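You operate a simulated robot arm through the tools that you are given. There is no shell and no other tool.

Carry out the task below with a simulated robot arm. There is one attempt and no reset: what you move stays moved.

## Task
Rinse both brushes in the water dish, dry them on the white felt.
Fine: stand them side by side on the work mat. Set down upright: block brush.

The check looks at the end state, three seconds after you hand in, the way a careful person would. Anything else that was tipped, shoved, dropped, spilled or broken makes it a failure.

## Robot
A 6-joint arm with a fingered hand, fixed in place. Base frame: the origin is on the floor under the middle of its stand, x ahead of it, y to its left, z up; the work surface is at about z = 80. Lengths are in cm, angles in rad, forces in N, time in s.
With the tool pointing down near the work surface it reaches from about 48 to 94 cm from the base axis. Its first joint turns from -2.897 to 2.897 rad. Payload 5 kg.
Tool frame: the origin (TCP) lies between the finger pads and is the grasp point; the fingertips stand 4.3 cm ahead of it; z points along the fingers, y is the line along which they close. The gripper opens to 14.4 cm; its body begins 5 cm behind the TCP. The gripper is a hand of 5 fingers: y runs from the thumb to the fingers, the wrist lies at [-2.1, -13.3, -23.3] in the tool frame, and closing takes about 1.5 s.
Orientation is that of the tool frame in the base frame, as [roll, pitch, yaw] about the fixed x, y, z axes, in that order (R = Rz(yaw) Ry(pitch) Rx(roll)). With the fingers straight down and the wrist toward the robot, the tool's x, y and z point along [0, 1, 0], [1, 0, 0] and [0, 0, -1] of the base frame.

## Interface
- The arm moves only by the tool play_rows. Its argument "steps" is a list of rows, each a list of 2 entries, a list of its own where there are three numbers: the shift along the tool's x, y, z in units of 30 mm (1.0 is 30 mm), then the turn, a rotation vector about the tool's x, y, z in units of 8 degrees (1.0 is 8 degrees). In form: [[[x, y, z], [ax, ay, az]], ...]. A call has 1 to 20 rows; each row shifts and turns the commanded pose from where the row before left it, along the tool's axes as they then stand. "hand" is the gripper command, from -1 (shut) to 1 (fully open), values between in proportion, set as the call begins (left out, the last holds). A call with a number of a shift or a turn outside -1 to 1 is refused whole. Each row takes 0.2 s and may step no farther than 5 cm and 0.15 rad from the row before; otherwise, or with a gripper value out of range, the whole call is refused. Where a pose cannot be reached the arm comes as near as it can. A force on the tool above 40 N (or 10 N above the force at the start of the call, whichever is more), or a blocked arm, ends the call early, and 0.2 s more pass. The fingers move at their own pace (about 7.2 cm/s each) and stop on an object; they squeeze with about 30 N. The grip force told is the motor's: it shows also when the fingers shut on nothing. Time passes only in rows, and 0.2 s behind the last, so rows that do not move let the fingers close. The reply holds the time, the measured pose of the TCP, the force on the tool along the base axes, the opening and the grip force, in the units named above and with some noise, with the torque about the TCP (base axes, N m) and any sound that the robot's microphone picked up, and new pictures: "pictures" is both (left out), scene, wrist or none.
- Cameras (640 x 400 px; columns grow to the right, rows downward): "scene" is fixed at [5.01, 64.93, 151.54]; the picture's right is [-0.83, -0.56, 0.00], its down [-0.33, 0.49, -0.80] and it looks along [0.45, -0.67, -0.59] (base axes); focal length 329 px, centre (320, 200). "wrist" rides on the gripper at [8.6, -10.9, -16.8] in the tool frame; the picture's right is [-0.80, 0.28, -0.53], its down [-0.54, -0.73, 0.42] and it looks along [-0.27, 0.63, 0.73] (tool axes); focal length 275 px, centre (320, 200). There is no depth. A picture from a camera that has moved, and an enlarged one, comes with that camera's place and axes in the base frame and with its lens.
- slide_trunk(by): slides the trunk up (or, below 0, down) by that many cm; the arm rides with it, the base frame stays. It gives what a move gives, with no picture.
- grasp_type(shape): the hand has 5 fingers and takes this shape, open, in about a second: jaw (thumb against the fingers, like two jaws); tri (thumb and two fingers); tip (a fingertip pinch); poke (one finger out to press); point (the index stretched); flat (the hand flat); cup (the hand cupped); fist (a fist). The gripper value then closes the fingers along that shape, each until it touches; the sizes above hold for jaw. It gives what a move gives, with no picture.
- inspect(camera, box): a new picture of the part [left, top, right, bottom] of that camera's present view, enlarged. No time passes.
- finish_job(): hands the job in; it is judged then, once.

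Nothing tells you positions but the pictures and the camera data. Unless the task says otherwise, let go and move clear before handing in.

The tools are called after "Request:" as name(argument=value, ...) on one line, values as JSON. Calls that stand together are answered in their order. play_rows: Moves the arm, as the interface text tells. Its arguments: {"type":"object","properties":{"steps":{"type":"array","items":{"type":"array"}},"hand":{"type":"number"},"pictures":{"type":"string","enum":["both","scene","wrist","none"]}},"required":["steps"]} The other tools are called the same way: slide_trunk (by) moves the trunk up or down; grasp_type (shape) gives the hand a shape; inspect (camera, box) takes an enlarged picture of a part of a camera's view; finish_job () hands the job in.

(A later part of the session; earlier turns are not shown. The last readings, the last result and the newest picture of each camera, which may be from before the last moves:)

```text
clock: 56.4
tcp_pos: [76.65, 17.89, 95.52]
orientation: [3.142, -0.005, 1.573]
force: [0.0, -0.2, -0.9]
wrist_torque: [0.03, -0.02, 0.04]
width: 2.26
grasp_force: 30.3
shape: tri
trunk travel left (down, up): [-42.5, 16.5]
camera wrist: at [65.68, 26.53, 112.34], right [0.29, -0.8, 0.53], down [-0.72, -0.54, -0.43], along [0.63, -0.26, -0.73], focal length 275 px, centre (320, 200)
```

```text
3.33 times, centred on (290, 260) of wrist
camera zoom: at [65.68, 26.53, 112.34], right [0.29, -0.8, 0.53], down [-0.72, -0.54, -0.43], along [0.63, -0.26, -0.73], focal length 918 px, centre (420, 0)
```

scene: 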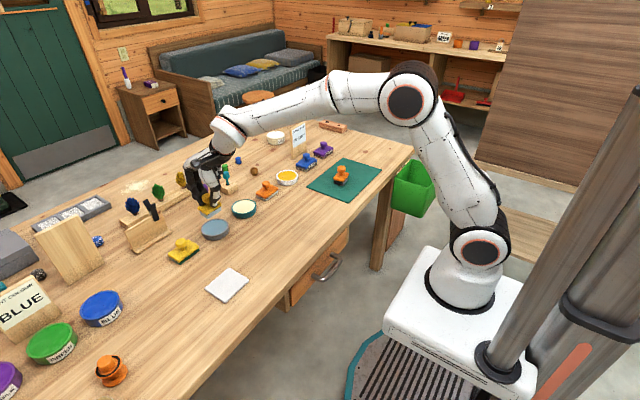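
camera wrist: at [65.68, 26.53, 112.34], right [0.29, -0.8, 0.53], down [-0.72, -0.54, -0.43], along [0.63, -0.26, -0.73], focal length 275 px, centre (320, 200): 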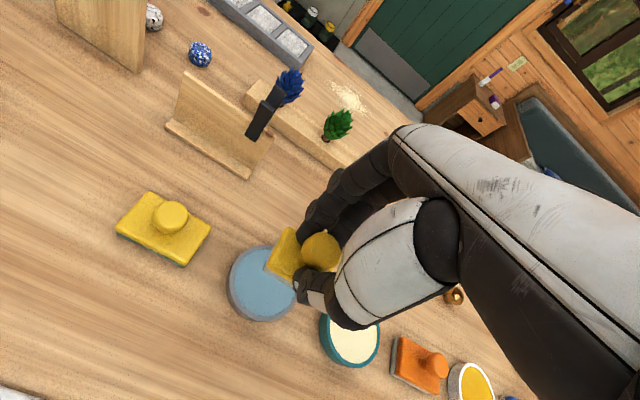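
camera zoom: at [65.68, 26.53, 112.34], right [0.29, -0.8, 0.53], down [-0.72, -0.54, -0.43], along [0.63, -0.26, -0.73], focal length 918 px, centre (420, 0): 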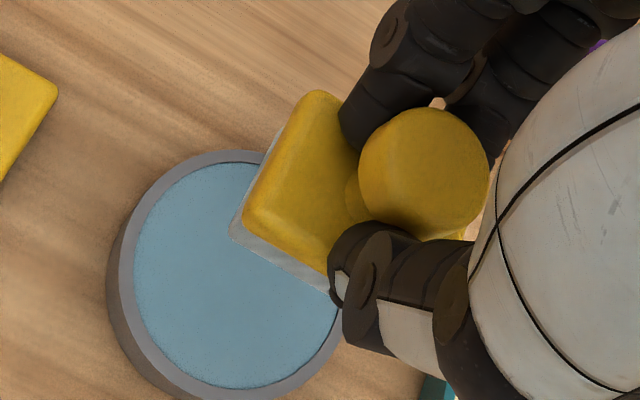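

The dish is undisturbed. Now carry brush two over the felt.

Request:
play_rows(steps=[[[0.3, -0.4, 0], [0, 0, 0]], [[0.485, -0.698, 0], [0, 0, 0]], [[0.485, -0.698, 0], [0, 0, 0]], [[0.485, -0.698, 0], [0, 0, 0]], [[0.485, -0.698, 0], [0, 0, 0]], [[0.485, -0.698, 0], [0, 0, 0]], [[0.485, -0.698, 0], [0, 0, 0]], [[0.485, -0.698, 0], [0, 0, 0]], [[0.485, -0.698, 0], [0, 0, 0]], [[0.19, -0.3, 0], [0, 0, 0]], [[0, 0, 0], [0, 0, 0]]])

Request:
inspect(camera="scene", box=[190, 235, 280, 310])

Request:
inspect(camera="wrist", box=[210, 200, 350, 340])

```text
clock: 58.8
tcp_pos: [57.65, 30.85, 95.66]
orientation: [3.142, -0.004, 1.573]
force: [0.0, -0.3, -1.2]
wrist_torque: [0.0, -0.01, -0.01]
width: 2.28
grasp_force: 30.3
shape: tri
trunk travel left (down, up): [-42.5, 16.5]
camera wrist: at [46.74, 39.49, 112.49], right [0.29, -0.8, 0.53], down [-0.72, -0.54, -0.43], along [0.63, -0.26, -0.73], focal length 275 px, centre (320, 200)
```

scene: 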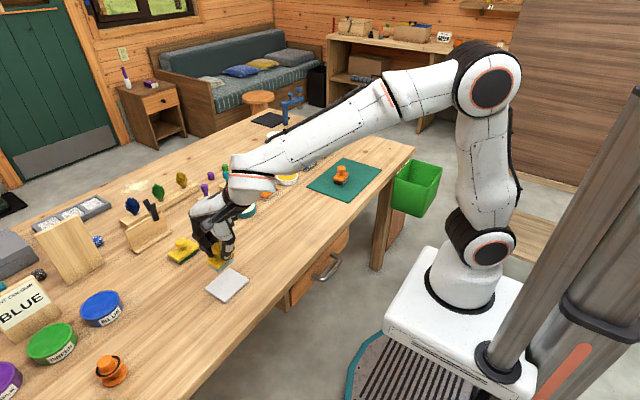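
wrist: 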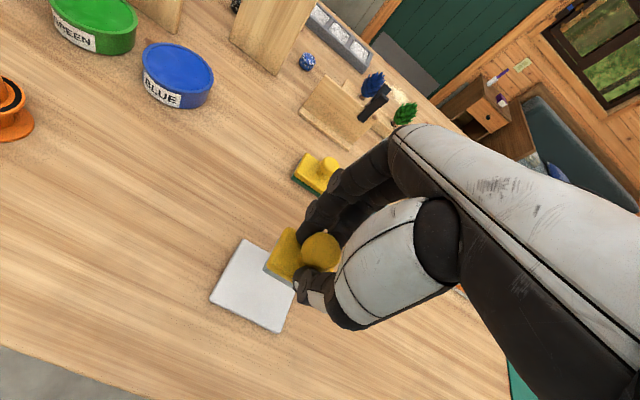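

```text
5.33 times, centred on (235, 272) of scene
camera zoom: at [5.01, 64.93, 151.54], right [-0.83, -0.56, 0.0], down [-0.33, 0.49, -0.8], along [0.45, -0.67, -0.59], focal length 1753 px, centre (773, -187)
```

zoom: 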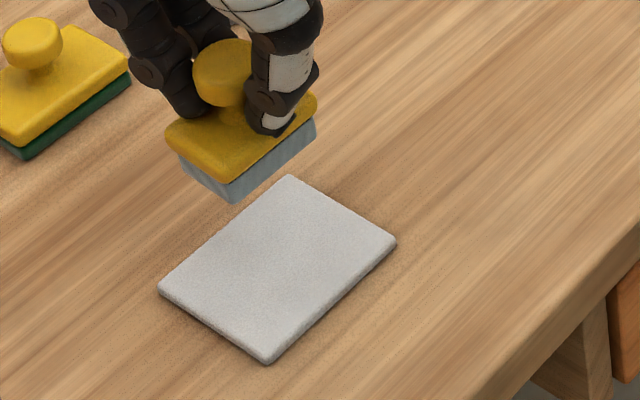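

```text
2.86 times, centred on (280, 270) of wrist
camera zoom: at [46.74, 39.49, 112.49], right [0.29, -0.8, 0.53], down [-0.72, -0.54, -0.43], along [0.63, -0.26, -0.73], focal length 786 px, centre (434, 0)
```

zoom: 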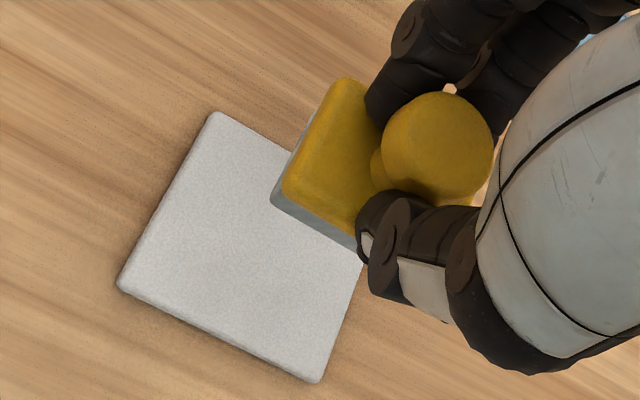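

Request:
play_rows(steps=[[[0, 0, 0.5], [0, 0, 0]], [[0, 0, 0.6], [0, 0, 0]], [[0, 0, 0.5], [0, 0, 0]], [[0, 0, 0.3], [0, 0, 0]], [[0, 0, 0.15], [0, 0, 0]], [[0, 0, 0], [0, 0, 0]]], pictures="none")

Request:
inspect(camera="scene", box=[195, 245, 265, 305])

```text
clock: 60.2
tcp_pos: [57.76, 30.92, 89.45]
orientation: [-3.142, -0.003, 1.572]
force: [0.2, 0.0, -0.8]
wrist_torque: [-0.01, 0.0, 0.04]
width: 2.27
grasp_force: 30.1
shape: tri
trunk travel left (down, up): [-42.5, 16.5]
```

```text
6.67 times, centred on (230, 275) of scene
camera zoom: at [5.01, 64.93, 151.54], right [-0.83, -0.56, 0.0], down [-0.33, 0.49, -0.8], along [0.45, -0.67, -0.59], focal length 2191 px, centre (920, -300)
```

zoom: 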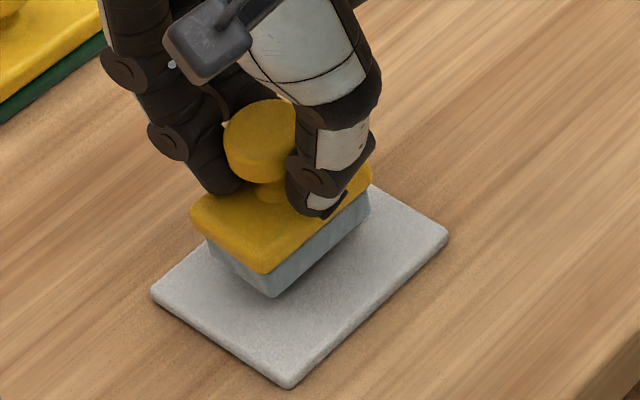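

Request:
play_rows(steps=[[[0, -0.03, 0.06], [0, 0, 0]], [[0, -0.03, 0.06], [0, 0, 0]], [[0, 0, 0.06], [0, 0, 0]], [[0, 0, 0.05], [0, 0, 0]], [[0, 0, 0.05], [0, 0, 0]], [[0, 0, 0], [0, 0, 0]]], pictures="none")

Request:
inspect(camera="scene", box=[195, 245, 265, 305])

```text
clock: 61.6
tcp_pos: [57.3, 30.99, 88.67]
orientation: [3.141, -0.004, 1.572]
force: [0.2, -1.1, -1.2]
wrist_torque: [-0.05, -0.02, -0.03]
width: 2.26
grasp_force: 30.2
shape: tri
trunk travel left (down, up): [-42.5, 16.5]
```

```text
6.67 times, centred on (230, 275) of scene
camera zoom: at [5.01, 64.93, 151.54], right [-0.83, -0.56, 0.0], down [-0.33, 0.49, -0.8], along [0.45, -0.67, -0.59], focal length 2191 px, centre (920, -300)
```

zoom: 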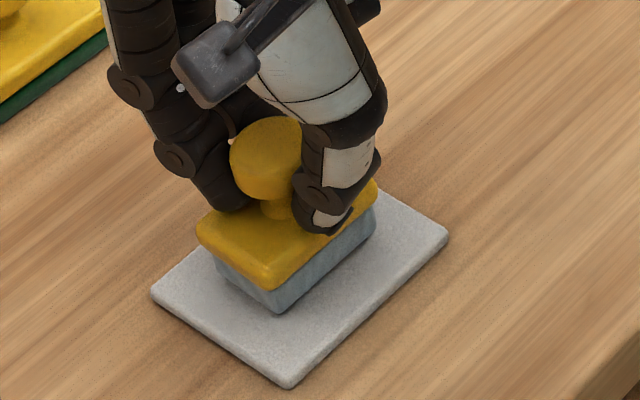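

Request:
play_rows(steps=[[[0, 0, 0.05], [0, 0, 0]], [[0, 0, 0.04], [0, 0, 0]], [[0, 0, 0.04], [0, 0, 0]], [[0, 0, 0], [0, 0, 0]]], pictures="none")

Request:
inspect(camera="scene", box=[195, 245, 265, 305])

```text
clock: 62.6
tcp_pos: [57.54, 30.98, 88.22]
orientation: [3.14, -0.005, 1.572]
force: [2.5, -0.8, 6.8]
wrist_torque: [0.09, -0.07, -0.08]
width: 2.27
grasp_force: 29.5
shape: tri
trunk travel left (down, up): [-42.5, 16.5]
```

```text
6.67 times, centred on (230, 275) of scene
camera zoom: at [5.01, 64.93, 151.54], right [-0.83, -0.56, 0.0], down [-0.33, 0.49, -0.8], along [0.45, -0.67, -0.59], focal length 2191 px, centre (920, -300)
```

zoom: 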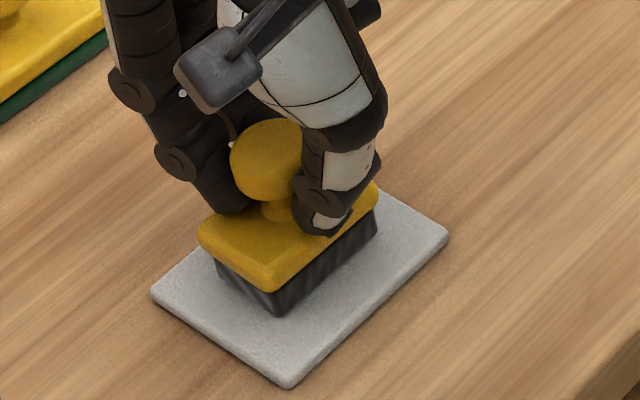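

Brush two is dry (dark bristles). I lift and carry it to the mat, to a spot just beyond brush one.

Request:
play_rows(steps=[[[0, 0, 0], [0, 0, 0]], [[0, 0, 0], [0, 0, 0]], [[0, 0, -0.1], [0, 0, 0]], [[0, 0, -0.4], [0, 0, 0]], [[0, 0, -0.8], [0, 0, 0]], [[0, 0, -0.8], [0, 0, 0]], [[0, 0, -0.8], [0, 0, 0]], [[0, 0, -0.8], [0, 0, 0]], [[0, 0, -0.5], [0, 0, 0]], [[0, 0, 0], [0, 0, 0]]], pictures="scene")

Request:
play_rows(steps=[[[-0.5, 0.03, 0], [0, 0, 0]], [[-0.9, 0.03, 0], [0, 0, 0]], [[-1, 0.03, 0], [0, 0, 0]], [[-1, 0.03, 0], [0, 0, 0]], [[-1, 0.03, 0], [0, 0, 0]], [[-1, 0.03, 0], [0, 0, 0]], [[-1, 0.03, 0], [0, 0, 0]], [[-1, 0.03, 0], [0, 0, 0]], [[-1, 0.03, 0], [0, 0, 0]], [[-1, 0.03, 0], [0, 0, 0]], [[-1, 0, 0], [0, 0, 0]], [[-1, 0, 0], [0, 0, 0]], [[-1, 0, 0], [0, 0, 0]], [[-1, 0, 0], [0, 0, 0]], [[-1, 0, 0], [0, 0, 0]], [[-1, 0, 0], [0, 0, 0]], [[-1, 0, 0], [0, 0, 0]], [[-1, 0, 0], [0, 0, 0]], [[-0.9, 0, 0], [0, 0, 0]], [[-0.6, 0, 0], [0, 0, 0]]], pictures="scene")

```text
clock: 64.8
tcp_pos: [57.58, 30.99, 100.72]
orientation: [-3.141, -0.004, 1.572]
force: [0.4, 0.1, 0.2]
wrist_torque: [-0.01, -0.01, 0.0]
width: 2.27
grasp_force: 29.9
shape: tri
trunk travel left (down, up): [-42.5, 16.5]
```

scene: 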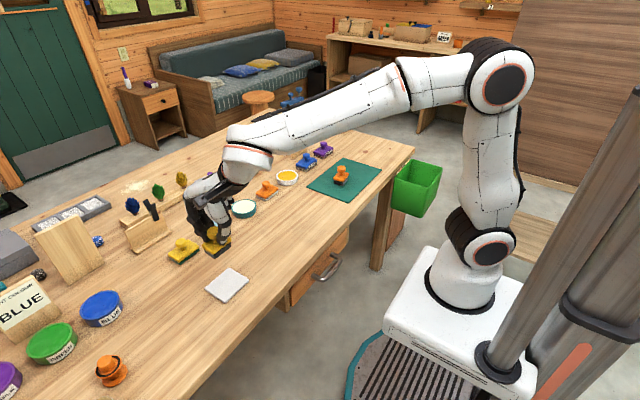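

```text
clock: 69.0
tcp_pos: [58.74, -25.77, 100.69]
orientation: [-3.14, -0.006, 1.573]
force: [0.2, -0.4, -0.9]
wrist_torque: [0.01, 0.01, -0.01]
width: 2.28
grasp_force: 30.0
shape: tri
trunk travel left (down, up): [-42.5, 16.5]
```

scene: 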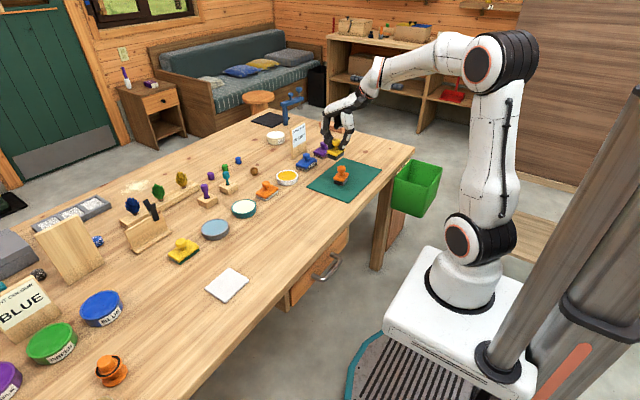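

Request:
play_rows(steps=[[[-0.7, 0, 0], [0, 0, 0]], [[-0.9, 0, 0], [0, 0, 0]], [[-0.9, 0, 0], [0, 0, 0]], [[-0.8, 0, 0], [0, 0, 0]], [[-0.5, 0, 0], [0, 0, 0]], [[0, 0, 0], [0, 0, 0]]])

Request:
inspect(camera="scene", box=[300, 110, 400, 210])

Request:
inspect(camera="wrist", box=[170, 170, 370, 370])

```text
clock: 70.4
tcp_pos: [58.5, -37.23, 100.55]
orientation: [-3.141, -0.006, 1.572]
force: [0.5, 0.1, -0.1]
wrist_torque: [-0.01, 0.02, 0.03]
width: 2.28
grasp_force: 29.8
shape: tri
trunk travel left (down, up): [-42.5, 16.5]
camera wrist: at [47.56, -28.64, 117.34], right [0.29, -0.8, 0.53], down [-0.72, -0.54, -0.43], along [0.63, -0.26, -0.73], focal length 275 px, centre (320, 200)
```

scene: 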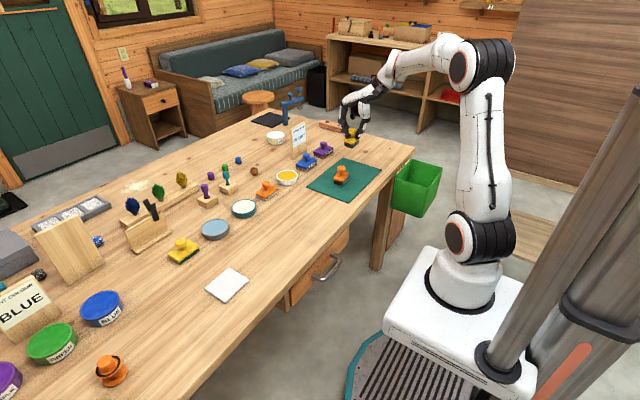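
wrist: 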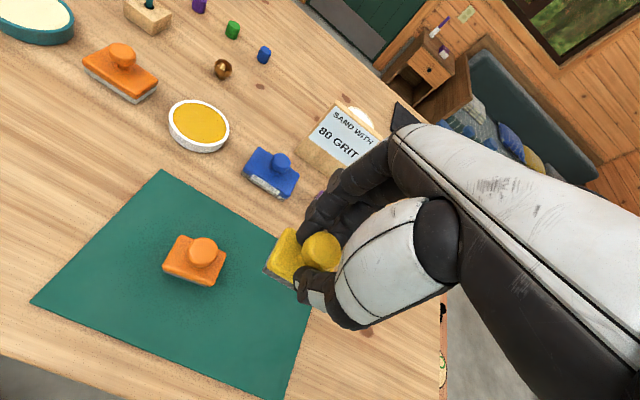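

```text
4.00 times, centred on (350, 160) of scene
camera zoom: at [5.01, 64.93, 151.54], right [-0.83, -0.56, 0.0], down [-0.33, 0.49, -0.8], along [0.45, -0.67, -0.59], focal length 1314 px, centre (200, 360)
```

zoom: 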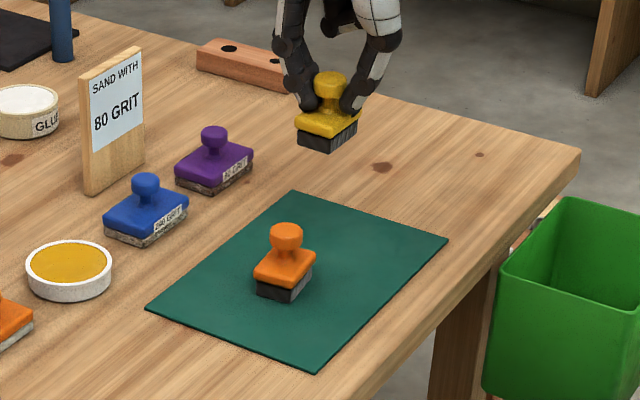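

```text
2.00 times, centred on (270, 270) of wrist
camera zoom: at [47.56, -28.64, 117.34], right [0.29, -0.8, 0.53], down [-0.72, -0.54, -0.43], along [0.63, -0.26, -0.73], focal length 551 px, centre (420, 60)
```

zoom: 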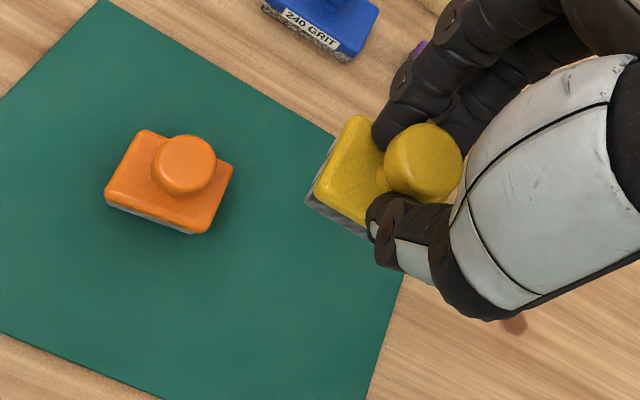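

The landing spot (≈58.6, -37.4) is clear and beside brush one at (58.7, -29.9). I lower toward the mat.

Request:
play_rows(steps=[[[0, 0, 0.5], [0, 0, 0]], [[0, 0, 0.8], [0, 0, 0]], [[0, 0, 0.8], [0, 0, 0]], [[0, 0, 0.7], [0, 0, 0]], [[0, 0, 0.5], [0, 0, 0]], [[0, 0, 0.35], [0, 0, 0]], [[0, 0, 0.15], [0, 0, 0]], [[0, 0, 0], [0, 0, 0]]], pictures="none")

Request:
inspect(camera="scene", box=[320, 135, 384, 185])

Request:
inspect(camera="wrist", box=[170, 170, 370, 370])

```text
clock: 72.2
tcp_pos: [58.74, -36.99, 89.32]
orientation: [-3.141, -0.006, 1.572]
force: [-0.4, 0.4, -0.9]
wrist_torque: [-0.01, -0.01, -0.04]
width: 2.27
grasp_force: 30.3
shape: tri
trunk travel left (down, up): [-42.5, 16.5]
```

```text
8.00 times, centred on (352, 160) of scene
camera zoom: at [5.01, 64.93, 151.54], right [-0.83, -0.56, 0.0], down [-0.33, 0.49, -0.8], along [0.45, -0.67, -0.59], focal length 2629 px, centre (64, 520)
```

zoom: 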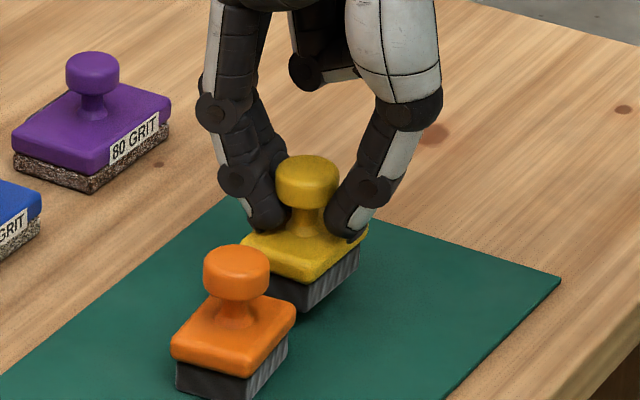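

```text
2.00 times, centred on (270, 270) of wrist
camera zoom: at [47.69, -28.49, 106.03], right [0.29, -0.8, 0.53], down [-0.72, -0.54, -0.43], along [0.63, -0.26, -0.73], focal length 551 px, centre (420, 60)
```

zoom: 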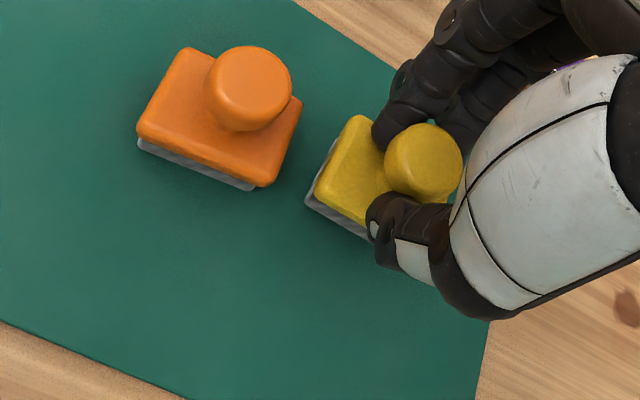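

Request:
play_rows(steps=[[[0, 0, 0.1], [0, 0, 0]], [[0, 0, 0.1], [0, 0, 0]], [[0, 0, 0.08], [0, 0, 0]], [[0, 0, 0.06], [0, 0, 0]], [[0, 0, 0.05], [0, 0, 0]], [[0, 0, 0], [0, 0, 0]]], pictures="none")

Request:
inspect(camera="scene", box=[320, 135, 384, 185])

```text
clock: 73.6
tcp_pos: [58.57, -37.0, 88.02]
orientation: [-3.141, -0.002, 1.572]
force: [-1.2, 0.3, -1.1]
wrist_torque: [0.03, 0.01, 0.01]
width: 2.27
grasp_force: 29.7
shape: tri
trunk travel left (down, up): [-42.5, 16.5]
```

```text
8.00 times, centred on (352, 160) of scene
camera zoom: at [5.01, 64.93, 151.54], right [-0.83, -0.56, 0.0], down [-0.33, 0.49, -0.8], along [0.45, -0.67, -0.59], focal length 2629 px, centre (64, 520)
```

zoom: 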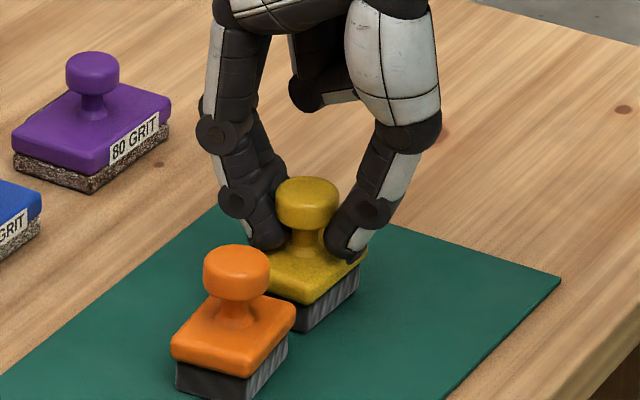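

Request:
play_rows(steps=[[[0, 0, 0.03], [0, 0, 0]], [[0, 0, 0.03], [0, 0, 0]], [[0, 0, 0.02], [0, 0, 0]], [[0, 0, 0], [0, 0, 0]]], pictures="none")

```text
clock: 74.6
tcp_pos: [58.56, -37.02, 87.82]
orientation: [3.141, -0.002, 1.572]
force: [1.1, -0.1, 9.4]
wrist_torque: [0.23, -0.17, -0.05]
width: 2.27
grasp_force: 29.7
shape: tri
trunk travel left (down, up): [-42.5, 16.5]
```

Contact with the mat at ~9 N. This time I'll open in small stages and watch for any tilt.

Request:
play_rows(steps=[[[0, 0, -0.03], [0, 0, 0]], [[0, 0, 0], [0, 0, 0]]], pictures="none")

Request:
play_rows(steps=[[[0, 0, 0], [0, 0, 0]], [[0, 0, 0], [0, 0, 0]]], hand=-0.6, pictures="none")

Request:
inspect(camera="scene", box=[320, 135, 384, 185])

Request:
inspect(camera="wrist", box=[230, 190, 350, 310])

```text
clock: 75.2
tcp_pos: [58.53, -37.12, 88.04]
orientation: [3.14, -0.004, 1.573]
force: [3.9, -3.2, 11.3]
wrist_torque: [0.16, -0.33, -0.08]
width: 2.28
grasp_force: 30.2
shape: tri
trunk travel left (down, up): [-42.5, 16.5]
```

```text
clock: 75.8
tcp_pos: [58.53, -37.05, 87.96]
orientation: [3.141, -0.003, 1.573]
force: [-0.9, -1.4, 10.1]
wrist_torque: [0.15, -0.06, 0.01]
width: 2.87
grasp_force: 0.0
shape: tri
trunk travel left (down, up): [-42.5, 16.5]
```

```text
8.00 times, centred on (352, 160) of scene
camera zoom: at [5.01, 64.93, 151.54], right [-0.83, -0.56, 0.0], down [-0.33, 0.49, -0.8], along [0.45, -0.67, -0.59], focal length 2629 px, centre (64, 520)
```

zoom: 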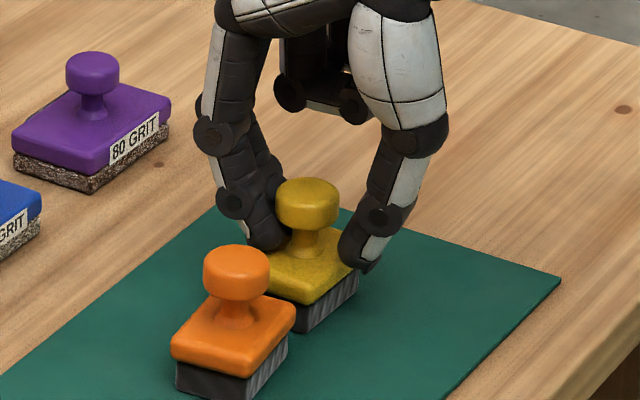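

```text
3.33 times, centred on (290, 250) of wrist
camera zoom: at [47.5, -28.48, 104.7], right [0.29, -0.8, 0.53], down [-0.72, -0.54, -0.43], along [0.63, -0.26, -0.73], focal length 918 px, centre (420, 33)
```

zoom: 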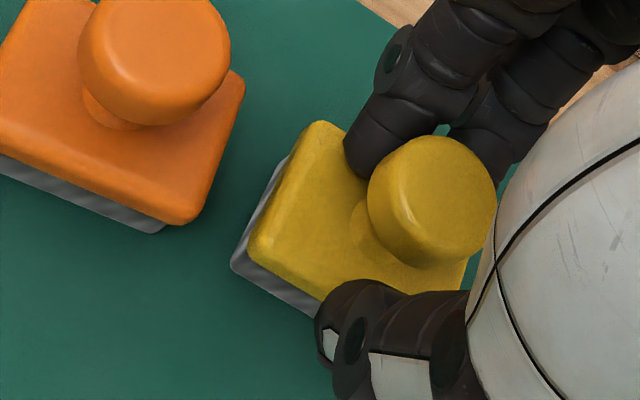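

The fingertips are pressing ~10 N down on the brush body, which explains the earlier tipping. I'll raise slightly to relieve that before opening further.

Request:
play_rows(steps=[[[0, 0, -0.05], [0, 0, 0]], [[0, 0, 0], [0, 0, 0]]], pictures="none")

Request:
inspect(camera="scene", box=[330, 145, 374, 180])

```text
clock: 76.4
tcp_pos: [58.45, -36.95, 87.91]
orientation: [-3.141, -0.006, 1.572]
force: [-1.3, -2.0, 2.0]
wrist_torque: [-0.03, 0.03, -0.01]
width: 2.87
grasp_force: 0.1
shape: tri
trunk travel left (down, up): [-42.5, 16.5]
```

```text
11.43 times, centred on (352, 162) of scene
camera zoom: at [5.01, 64.93, 151.54], right [-0.83, -0.56, 0.0], down [-0.33, 0.49, -0.8], along [0.45, -0.67, -0.59], focal length 3756 px, centre (-46, 629)
```

zoom: 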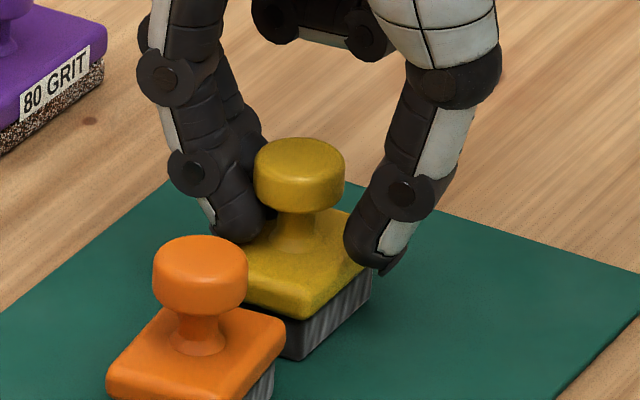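

Request:
play_rows(steps=[[[0, 0, -0.02], [0, 0, 0]], [[0, 0, 0], [0, 0, 0]]], hand=-0.5, pictures="none")

Request:
inspect(camera="scene", box=[330, 145, 374, 180])

Request:
inspect(camera="wrist", box=[230, 190, 350, 310])

```text
clock: 77.0
tcp_pos: [58.58, -37.06, 87.99]
orientation: [-3.141, -0.004, 1.573]
force: [-0.4, -0.2, -0.5]
wrist_torque: [0.06, 0.01, 0.02]
width: 3.59
grasp_force: 0.0
shape: tri
trunk travel left (down, up): [-42.5, 16.5]
```

```text
11.43 times, centred on (352, 162) of scene
camera zoom: at [5.01, 64.93, 151.54], right [-0.83, -0.56, 0.0], down [-0.33, 0.49, -0.8], along [0.45, -0.67, -0.59], focal length 3756 px, centre (-46, 629)
```

zoom: 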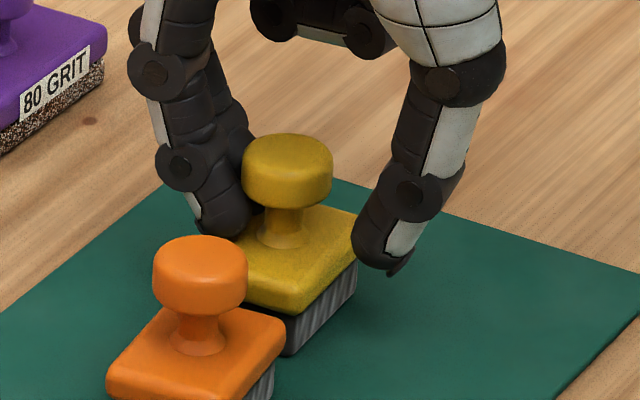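

```text
3.33 times, centred on (290, 250) of wrist
camera zoom: at [47.63, -28.45, 104.88], right [0.29, -0.8, 0.53], down [-0.72, -0.54, -0.43], along [0.63, -0.26, -0.73], focal length 918 px, centre (420, 33)
```

zoom: 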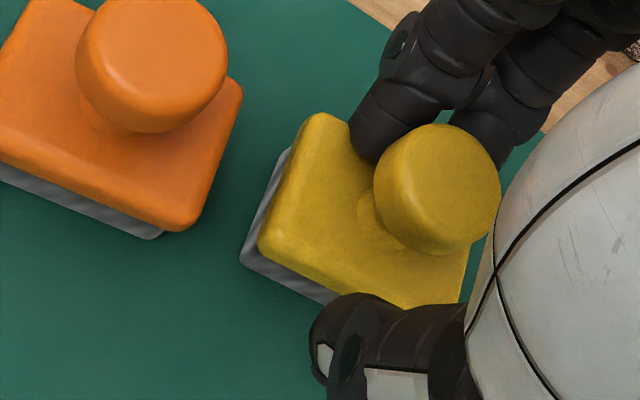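

The brush is being nudged by fingertip contact as they open. I'll raise another ~0.25 cm to centre the fingertips in the gap between knob and body, then continue opening in a small step.

Request:
play_rows(steps=[[[0, 0, -0.04], [0, 0, 0]], [[0, 0, -0.04], [0, 0, 0]], [[0, 0, 0], [0, 0, 0]]], pictures="none")

Request:
inspect(camera="scene", box=[330, 145, 374, 180])

Request:
inspect(camera="wrist", box=[230, 190, 350, 310])

```text
clock: 77.8
tcp_pos: [58.53, -37.09, 88.35]
orientation: [-3.141, -0.005, 1.574]
force: [-0.2, -0.6, -0.6]
wrist_torque: [0.01, 0.01, 0.0]
width: 3.58
grasp_force: 0.2
shape: tri
trunk travel left (down, up): [-42.5, 16.5]
```

```text
11.43 times, centred on (352, 162) of scene
camera zoom: at [5.01, 64.93, 151.54], right [-0.83, -0.56, 0.0], down [-0.33, 0.49, -0.8], along [0.45, -0.67, -0.59], focal length 3756 px, centre (-46, 629)
```

zoom: 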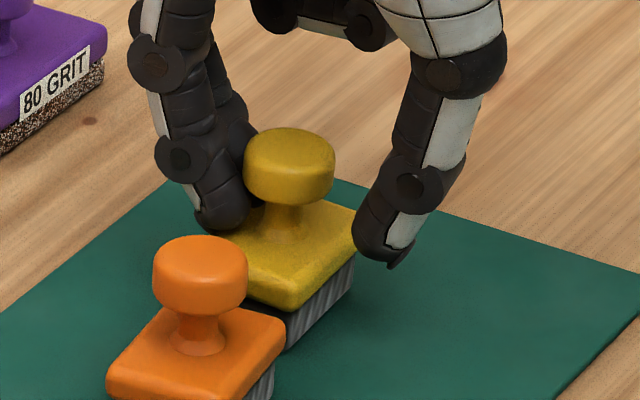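

```text
3.33 times, centred on (290, 250) of wrist
camera zoom: at [47.63, -28.45, 105.17], right [0.29, -0.8, 0.53], down [-0.72, -0.54, -0.43], along [0.63, -0.26, -0.73], focal length 918 px, centre (420, 33)
```

zoom: 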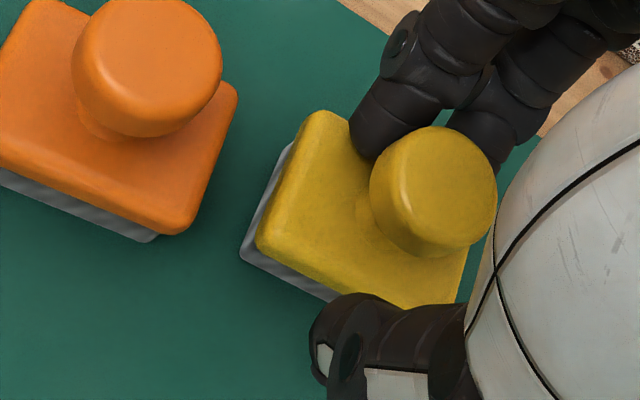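

Request:
inspect(camera="scene", box=[336, 150, 366, 178])

Request:
inspect(camera="wrist", box=[255, 200, 345, 290])

```text
14.29 times, centred on (351, 164) of scene
camera zoom: at [5.01, 64.93, 151.54], right [-0.83, -0.56, 0.0], down [-0.33, 0.49, -0.8], along [0.45, -0.67, -0.59], focal length 4695 px, centre (-123, 714)
```

zoom: 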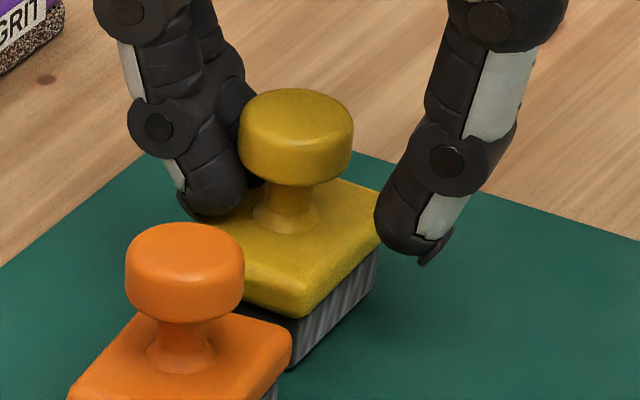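

```text
4.44 times, centred on (300, 245) of wrist
camera zoom: at [47.63, -28.45, 105.17], right [0.29, -0.8, 0.53], down [-0.72, -0.54, -0.43], along [0.63, -0.26, -0.73], focal length 1224 px, centre (409, 0)
```

zoom: 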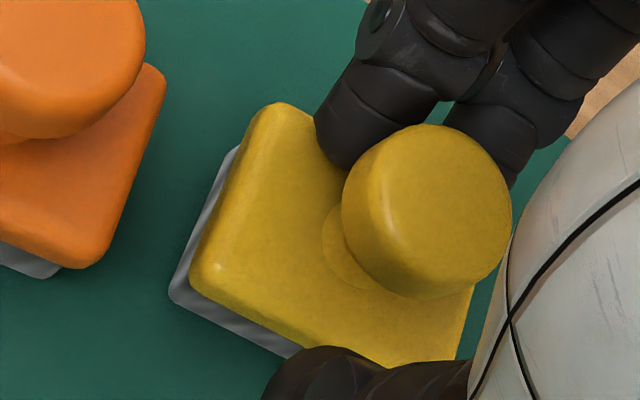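

The knob's far rim is slightly lifted by the fingers now, so I'll lower 0.1 cm to set it flat, then open one more small step from this mid-gap height.

Request:
play_rows(steps=[[[0, 0, 0.04], [0, 0, 0]], [[0, 0, 0], [0, 0, 0]]], pictures="none")

Request:
play_rows(steps=[[[0, 0, 0], [0, 0, 0]], [[0, 0, 0], [0, 0, 0]]], hand=-0.38, pictures="none")

Request:
inspect(camera="scene", box=[336, 150, 366, 178])

Request:
inspect(camera="wrist", box=[255, 200, 345, 290])

```text
clock: 78.4
tcp_pos: [58.67, -37.14, 88.13]
orientation: [-3.141, -0.003, 1.572]
force: [-0.3, -0.1, 0.2]
wrist_torque: [0.02, -0.01, 0.0]
width: 3.55
grasp_force: 0.0
shape: tri
trunk travel left (down, up): [-42.5, 16.5]
```

```text
clock: 79.0
tcp_pos: [58.59, -37.12, 88.28]
orientation: [-3.142, -0.002, 1.571]
force: [-0.6, -0.4, -0.9]
wrist_torque: [0.03, 0.04, 0.01]
width: 4.43
grasp_force: 0.1
shape: tri
trunk travel left (down, up): [-42.5, 16.5]
```

```text
14.29 times, centred on (351, 164) of scene
camera zoom: at [5.01, 64.93, 151.54], right [-0.83, -0.56, 0.0], down [-0.33, 0.49, -0.8], along [0.45, -0.67, -0.59], focal length 4695 px, centre (-123, 714)
```

zoom: 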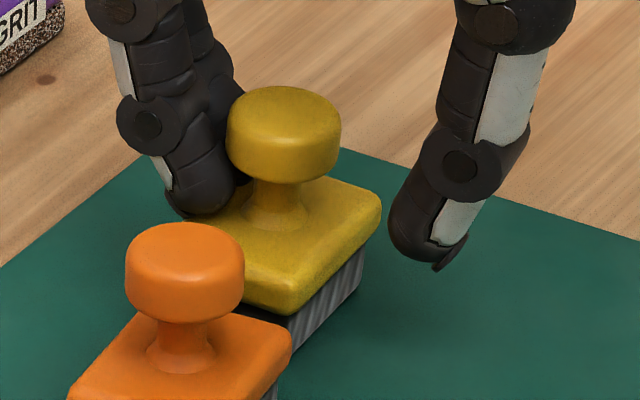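

```text
4.44 times, centred on (300, 245) of wrist
camera zoom: at [47.63, -28.49, 105.08], right [0.29, -0.8, 0.53], down [-0.72, -0.54, -0.43], along [0.63, -0.26, -0.73], focal length 1224 px, centre (409, 0)
```

zoom: 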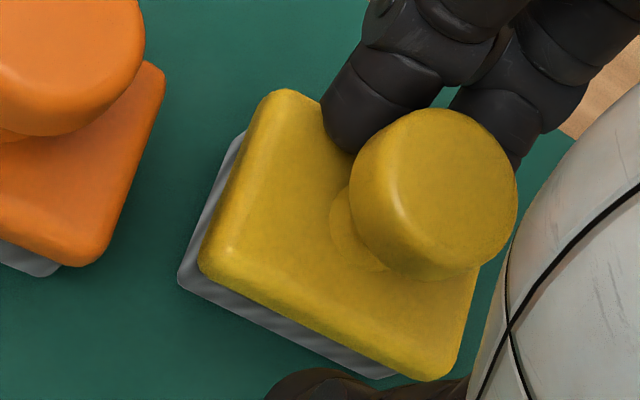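

The brush follows the fingers again as they open. I'll do what freed the first one: widen to 5.8 cm while moving the hand back toward the robot so the fingers stay put, then nudge it upright.

Request:
play_rows(steps=[[[0, -0.1, 0], [0, 0, 0]], [[0, -0.13, 0], [0, 0, 0]], [[0, 0, 0], [0, 0, 0]]], hand=-0.2, pictures="none")

Request:
inspect(camera="scene", box=[336, 150, 366, 178])

Request:
inspect(camera="wrist", box=[255, 200, 345, 290])

```text
clock: 79.8
tcp_pos: [57.82, -37.04, 88.18]
orientation: [-3.141, -0.002, 1.574]
force: [1.4, 0.4, 1.8]
wrist_torque: [0.01, -0.1, -0.05]
width: 5.78
grasp_force: 0.1
shape: tri
trunk travel left (down, up): [-42.5, 16.5]
```

```text
14.29 times, centred on (351, 164) of scene
camera zoom: at [5.01, 64.93, 151.54], right [-0.83, -0.56, 0.0], down [-0.33, 0.49, -0.8], along [0.45, -0.67, -0.59], focal length 4695 px, centre (-123, 714)
```

zoom: 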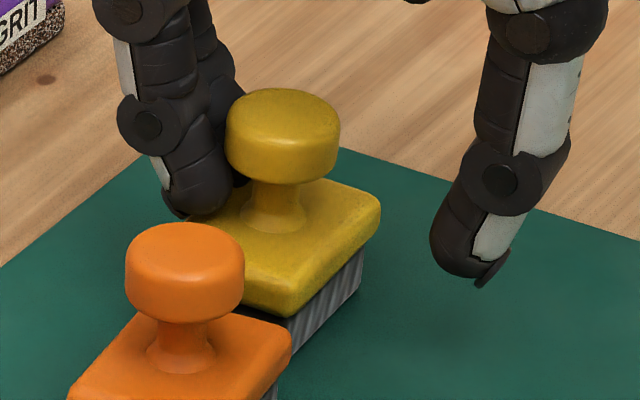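

```text
4.44 times, centred on (300, 245) of wrist
camera zoom: at [46.94, -28.44, 105.04], right [0.28, -0.8, 0.53], down [-0.72, -0.54, -0.43], along [0.63, -0.26, -0.73], focal length 1224 px, centre (409, 0)
```

zoom: 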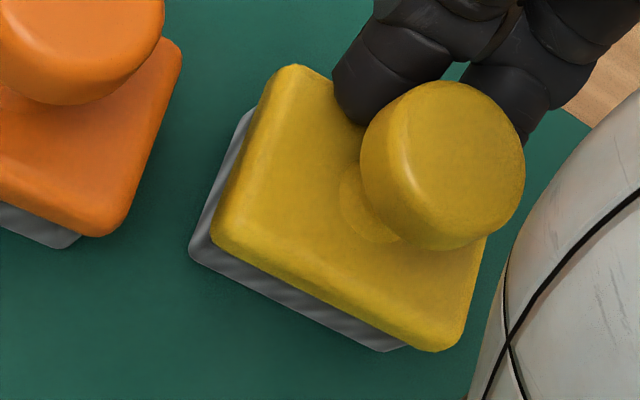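

Request:
play_rows(steps=[[[0, -0.07, 0], [0, 0, 0]], [[0, -0.05, -0.05], [0, 0, 0]], [[0, 0, -0.03], [0, 0, 0]], [[0, 0, 0], [0, 0, 0]]], pictures="none")

Request:
inspect(camera="scene", box=[336, 150, 366, 178])

Request:
inspect(camera="wrist", box=[255, 200, 345, 290])

```text
clock: 80.8
tcp_pos: [57.72, -36.87, 88.43]
orientation: [3.141, -0.006, 1.574]
force: [0.2, 0.6, -0.9]
wrist_torque: [0.02, 0.02, 0.01]
width: 5.75
grasp_force: 0.1
shape: tri
trunk travel left (down, up): [-42.5, 16.5]
```

```text
14.29 times, centred on (351, 164) of scene
camera zoom: at [5.01, 64.93, 151.54], right [-0.83, -0.56, 0.0], down [-0.33, 0.49, -0.8], along [0.45, -0.67, -0.59], focal length 4695 px, centre (-123, 714)
```

zoom: 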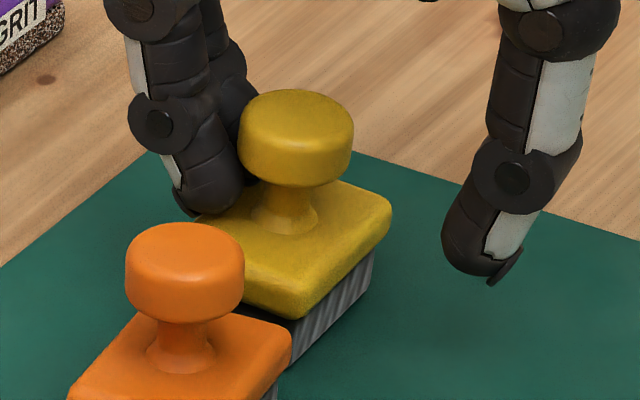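

```text
4.44 times, centred on (300, 245) of wrist
camera zoom: at [46.62, -28.5, 105.19], right [0.29, -0.8, 0.53], down [-0.72, -0.54, -0.42], along [0.63, -0.26, -0.73], focal length 1224 px, centre (409, 0)
```

zoom: 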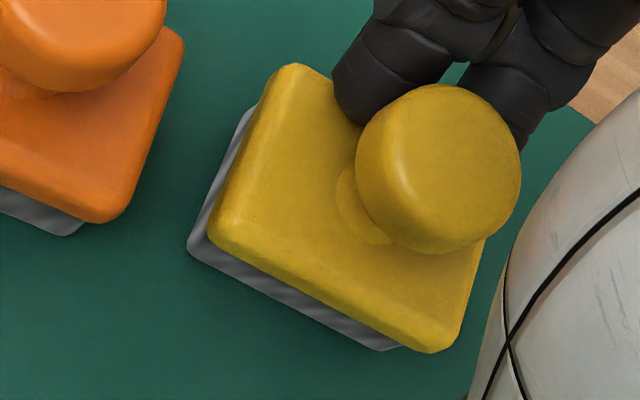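

Still clinging to the fingers. The first brush came free after the hand pressed down a few newtons while moving back, then rose; I'll repeat that pattern.

Request:
play_rows(steps=[[[0, 0, 0.06], [0, 0, 0]], [[0, -0.04, 0.06], [0, 0, 0]], [[0, -0.06, 0.04], [0, 0, 0]], [[0, -0.06, 0], [0, 0, 0]], [[0, 0, 0], [0, 0, 0]]], pictures="none")

Request:
inspect(camera="scene", box=[336, 150, 366, 178])

Request:
inspect(camera="wrist", box=[255, 200, 345, 290])

```text
clock: 82.0
tcp_pos: [57.05, -36.93, 87.96]
orientation: [3.141, -0.004, 1.574]
force: [5.7, 0.2, 8.3]
wrist_torque: [-0.07, -0.49, 0.03]
width: 6.01
grasp_force: 0.0
shape: tri
trunk travel left (down, up): [-42.5, 16.5]
```

```text
14.29 times, centred on (351, 164) of scene
camera zoom: at [5.01, 64.93, 151.54], right [-0.83, -0.56, 0.0], down [-0.33, 0.49, -0.8], along [0.45, -0.67, -0.59], focal length 4695 px, centre (-123, 714)
```

zoom: 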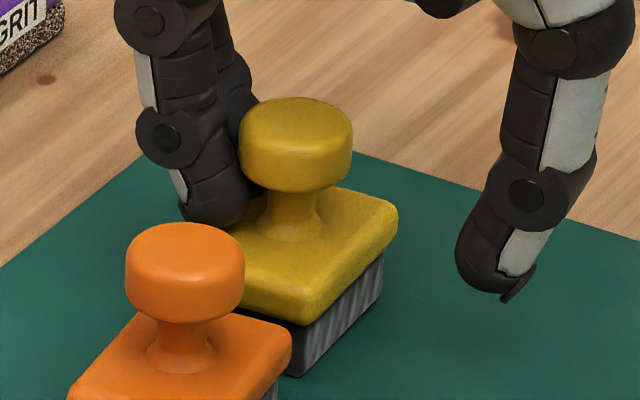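

```text
4.44 times, centred on (300, 245) of wrist
camera zoom: at [46.1, -28.4, 104.86], right [0.29, -0.8, 0.53], down [-0.72, -0.54, -0.43], along [0.63, -0.26, -0.73], focal length 1224 px, centre (409, 0)
```

zoom: 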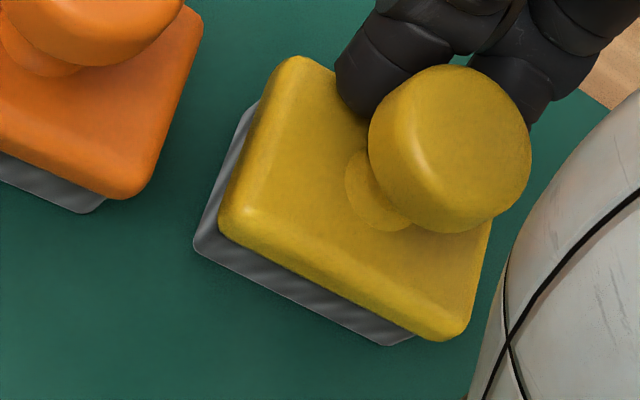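

Request:
play_rows(steps=[[[0, 0, -0.05], [0, 0, 0]], [[0, -0.03, -0.05], [0, 0, 0]], [[0, 0, 0], [0, 0, 0]]], pictures="none")

Request:
inspect(camera="scene", box=[336, 150, 366, 178])

Request:
inspect(camera="wrist", box=[255, 200, 345, 290])

```text
clock: 82.8
tcp_pos: [56.78, -37.02, 88.23]
orientation: [-3.139, -0.003, 1.571]
force: [0.8, -0.1, 1.5]
wrist_torque: [0.03, -0.14, -0.02]
width: 5.83
grasp_force: 0.1
shape: tri
trunk travel left (down, up): [-42.5, 16.5]
```

```text
14.29 times, centred on (351, 164) of scene
camera zoom: at [5.01, 64.93, 151.54], right [-0.83, -0.56, 0.0], down [-0.33, 0.49, -0.8], along [0.45, -0.67, -0.59], focal length 4695 px, centre (-123, 714)
```

zoom: 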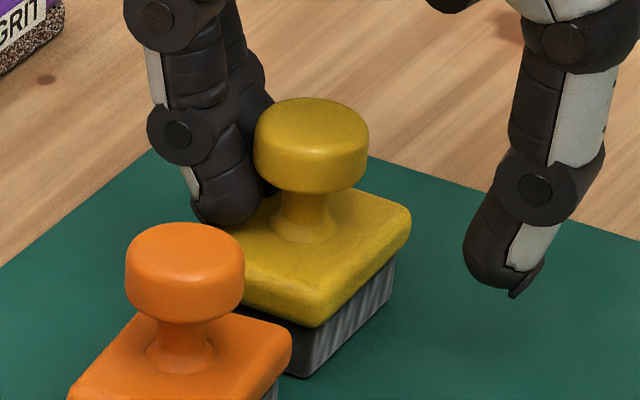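

```text
4.44 times, centred on (300, 245) of wrist
camera zoom: at [45.95, -28.5, 105.05], right [0.29, -0.8, 0.53], down [-0.73, -0.54, -0.42], along [0.63, -0.26, -0.73], focal length 1224 px, centre (409, 0)
```

zoom: 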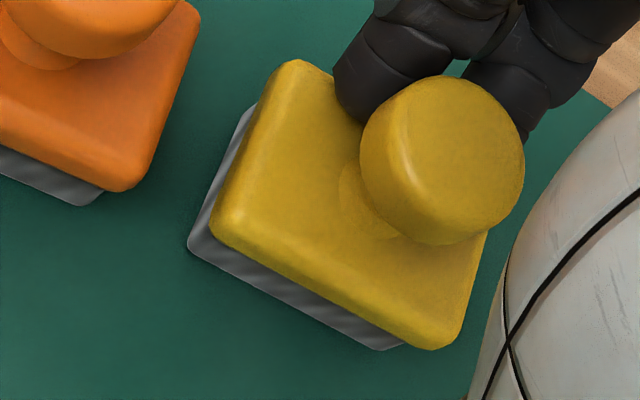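

The brush looks upright, just in contact with the fingers because I'm pushing it. I'll test by backing the fingers away (+x) slightly.

Request:
play_rows(steps=[[[0, 0.06, 0], [0, 0, 0]], [[0, 0.06, 0], [0, 0, 0]], [[0, 0, 0], [0, 0, 0]]], pictures="none")

Request:
inspect(camera="scene", box=[336, 150, 366, 178])

Request:
inspect(camera="wrist", box=[255, 200, 345, 290])

```text
clock: 83.6
tcp_pos: [57.17, -37.16, 88.23]
orientation: [3.14, -0.004, 1.573]
force: [-0.7, -0.3, -0.8]
wrist_torque: [-0.02, 0.01, 0.0]
width: 5.75
grasp_force: 0.0
shape: tri
trunk travel left (down, up): [-42.5, 16.5]
```

```text
14.29 times, centred on (351, 164) of scene
camera zoom: at [5.01, 64.93, 151.54], right [-0.83, -0.56, 0.0], down [-0.33, 0.49, -0.8], along [0.45, -0.67, -0.59], focal length 4695 px, centre (-123, 714)
```

zoom: 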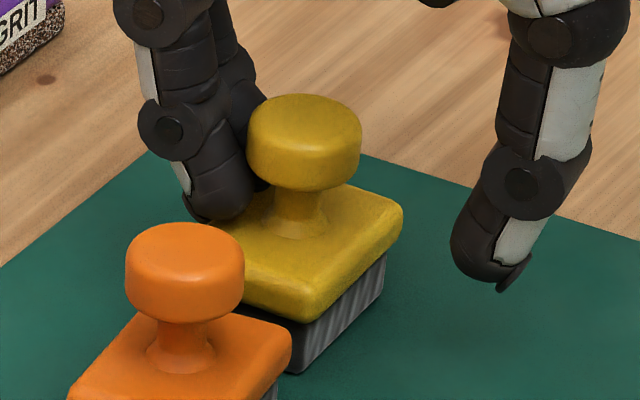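

```text
4.44 times, centred on (300, 245) of wrist
camera zoom: at [46.34, -28.52, 105.07], right [0.29, -0.8, 0.53], down [-0.72, -0.54, -0.42], along [0.63, -0.26, -0.73], focal length 1224 px, centre (409, 0)
```

zoom: 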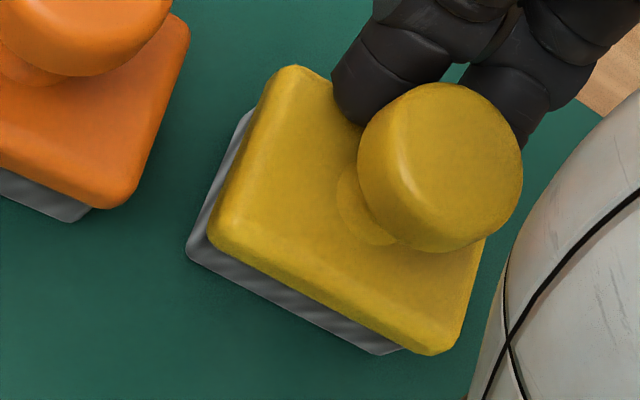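

The stem seems wedged lightly between the index and middle fingers, so the brush follows. I'll press the brush onto the mat a little (so the mat holds its base), then ease the fingers away in +x and watch.

Request:
play_rows(steps=[[[0, 0, 0.05], [0, 0, 0]], [[0, 0, 0.05], [0, 0, 0]], [[0, 0.07, 0], [0, 0, 0]], [[0, 0.07, 0], [0, 0, 0]], [[0, 0, 0], [0, 0, 0]]], pictures="none")

Request:
inspect(camera="scene", box=[336, 150, 366, 178])

Request:
inspect(camera="wrist", box=[255, 200, 345, 290])

```text
clock: 84.8
tcp_pos: [57.81, -37.11, 88.16]
orientation: [-3.142, -0.003, 1.571]
force: [-1.7, 0.0, 9.0]
wrist_torque: [0.07, -0.22, 0.02]
width: 5.66
grasp_force: 0.0
shape: tri
trunk travel left (down, up): [-42.5, 16.5]
```

```text
14.29 times, centred on (351, 164) of scene
camera zoom: at [5.01, 64.93, 151.54], right [-0.83, -0.56, 0.0], down [-0.33, 0.49, -0.8], along [0.45, -0.67, -0.59], focal length 4695 px, centre (-123, 714)
```

zoom: 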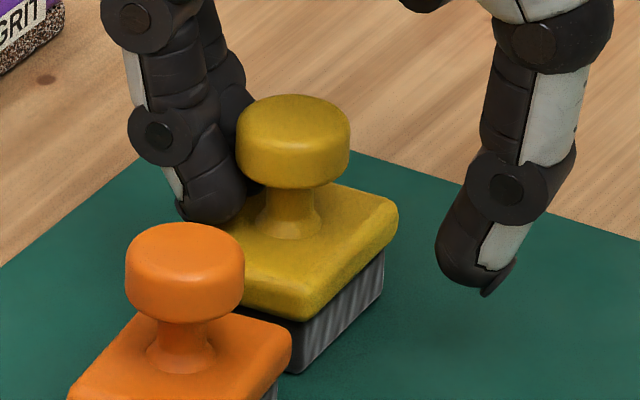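

```text
4.44 times, centred on (300, 245) of wrist
camera zoom: at [46.76, -28.48, 104.77], right [0.28, -0.8, 0.53], down [-0.72, -0.54, -0.43], along [0.63, -0.26, -0.73], focal length 1224 px, centre (409, 0)
```

zoom: 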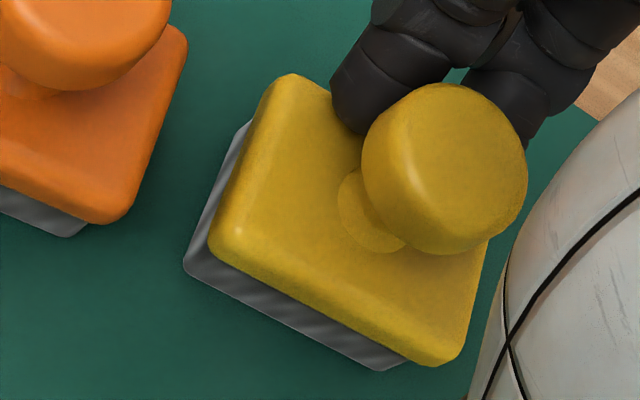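

Request:
play_rows(steps=[[[0, 0.08, 0], [0, 0, 0]], [[0, 0.08, 0], [0, 0, 0]], [[0, 0.08, 0], [0, 0, 0]], [[0, 0, 0], [0, 0, 0]]], pictures="none")

Request:
inspect(camera="scene", box=[336, 150, 366, 178])

Request:
inspect(camera="wrist", box=[255, 200, 345, 290])

```text
clock: 85.8
tcp_pos: [58.45, -37.06, 87.72]
orientation: [-3.141, -0.002, 1.572]
force: [-0.4, 0.0, 5.0]
wrist_torque: [-0.07, -0.14, -0.03]
width: 5.68
grasp_force: 0.0
shape: tri
trunk travel left (down, up): [-42.5, 16.5]
```

```text
14.29 times, centred on (351, 164) of scene
camera zoom: at [5.01, 64.93, 151.54], right [-0.83, -0.56, 0.0], down [-0.33, 0.49, -0.8], along [0.45, -0.67, -0.59], focal length 4695 px, centre (-123, 714)
```

zoom: 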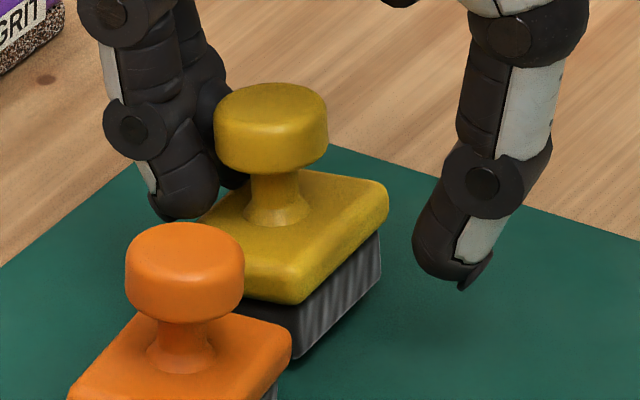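

```text
4.44 times, centred on (300, 245) of wrist
camera zoom: at [47.5, -28.5, 104.75], right [0.29, -0.8, 0.53], down [-0.72, -0.54, -0.42], along [0.63, -0.26, -0.73], focal length 1224 px, centre (409, 0)
```

zoom: 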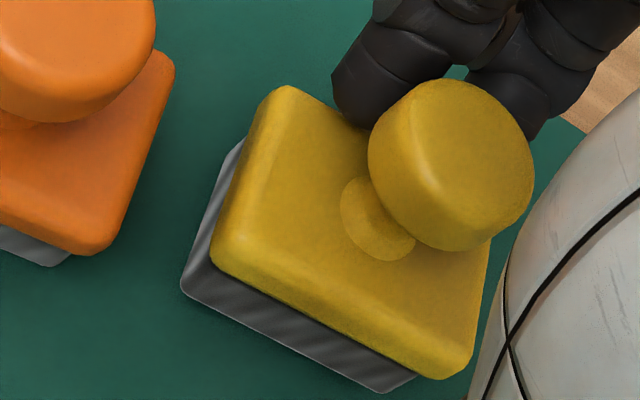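

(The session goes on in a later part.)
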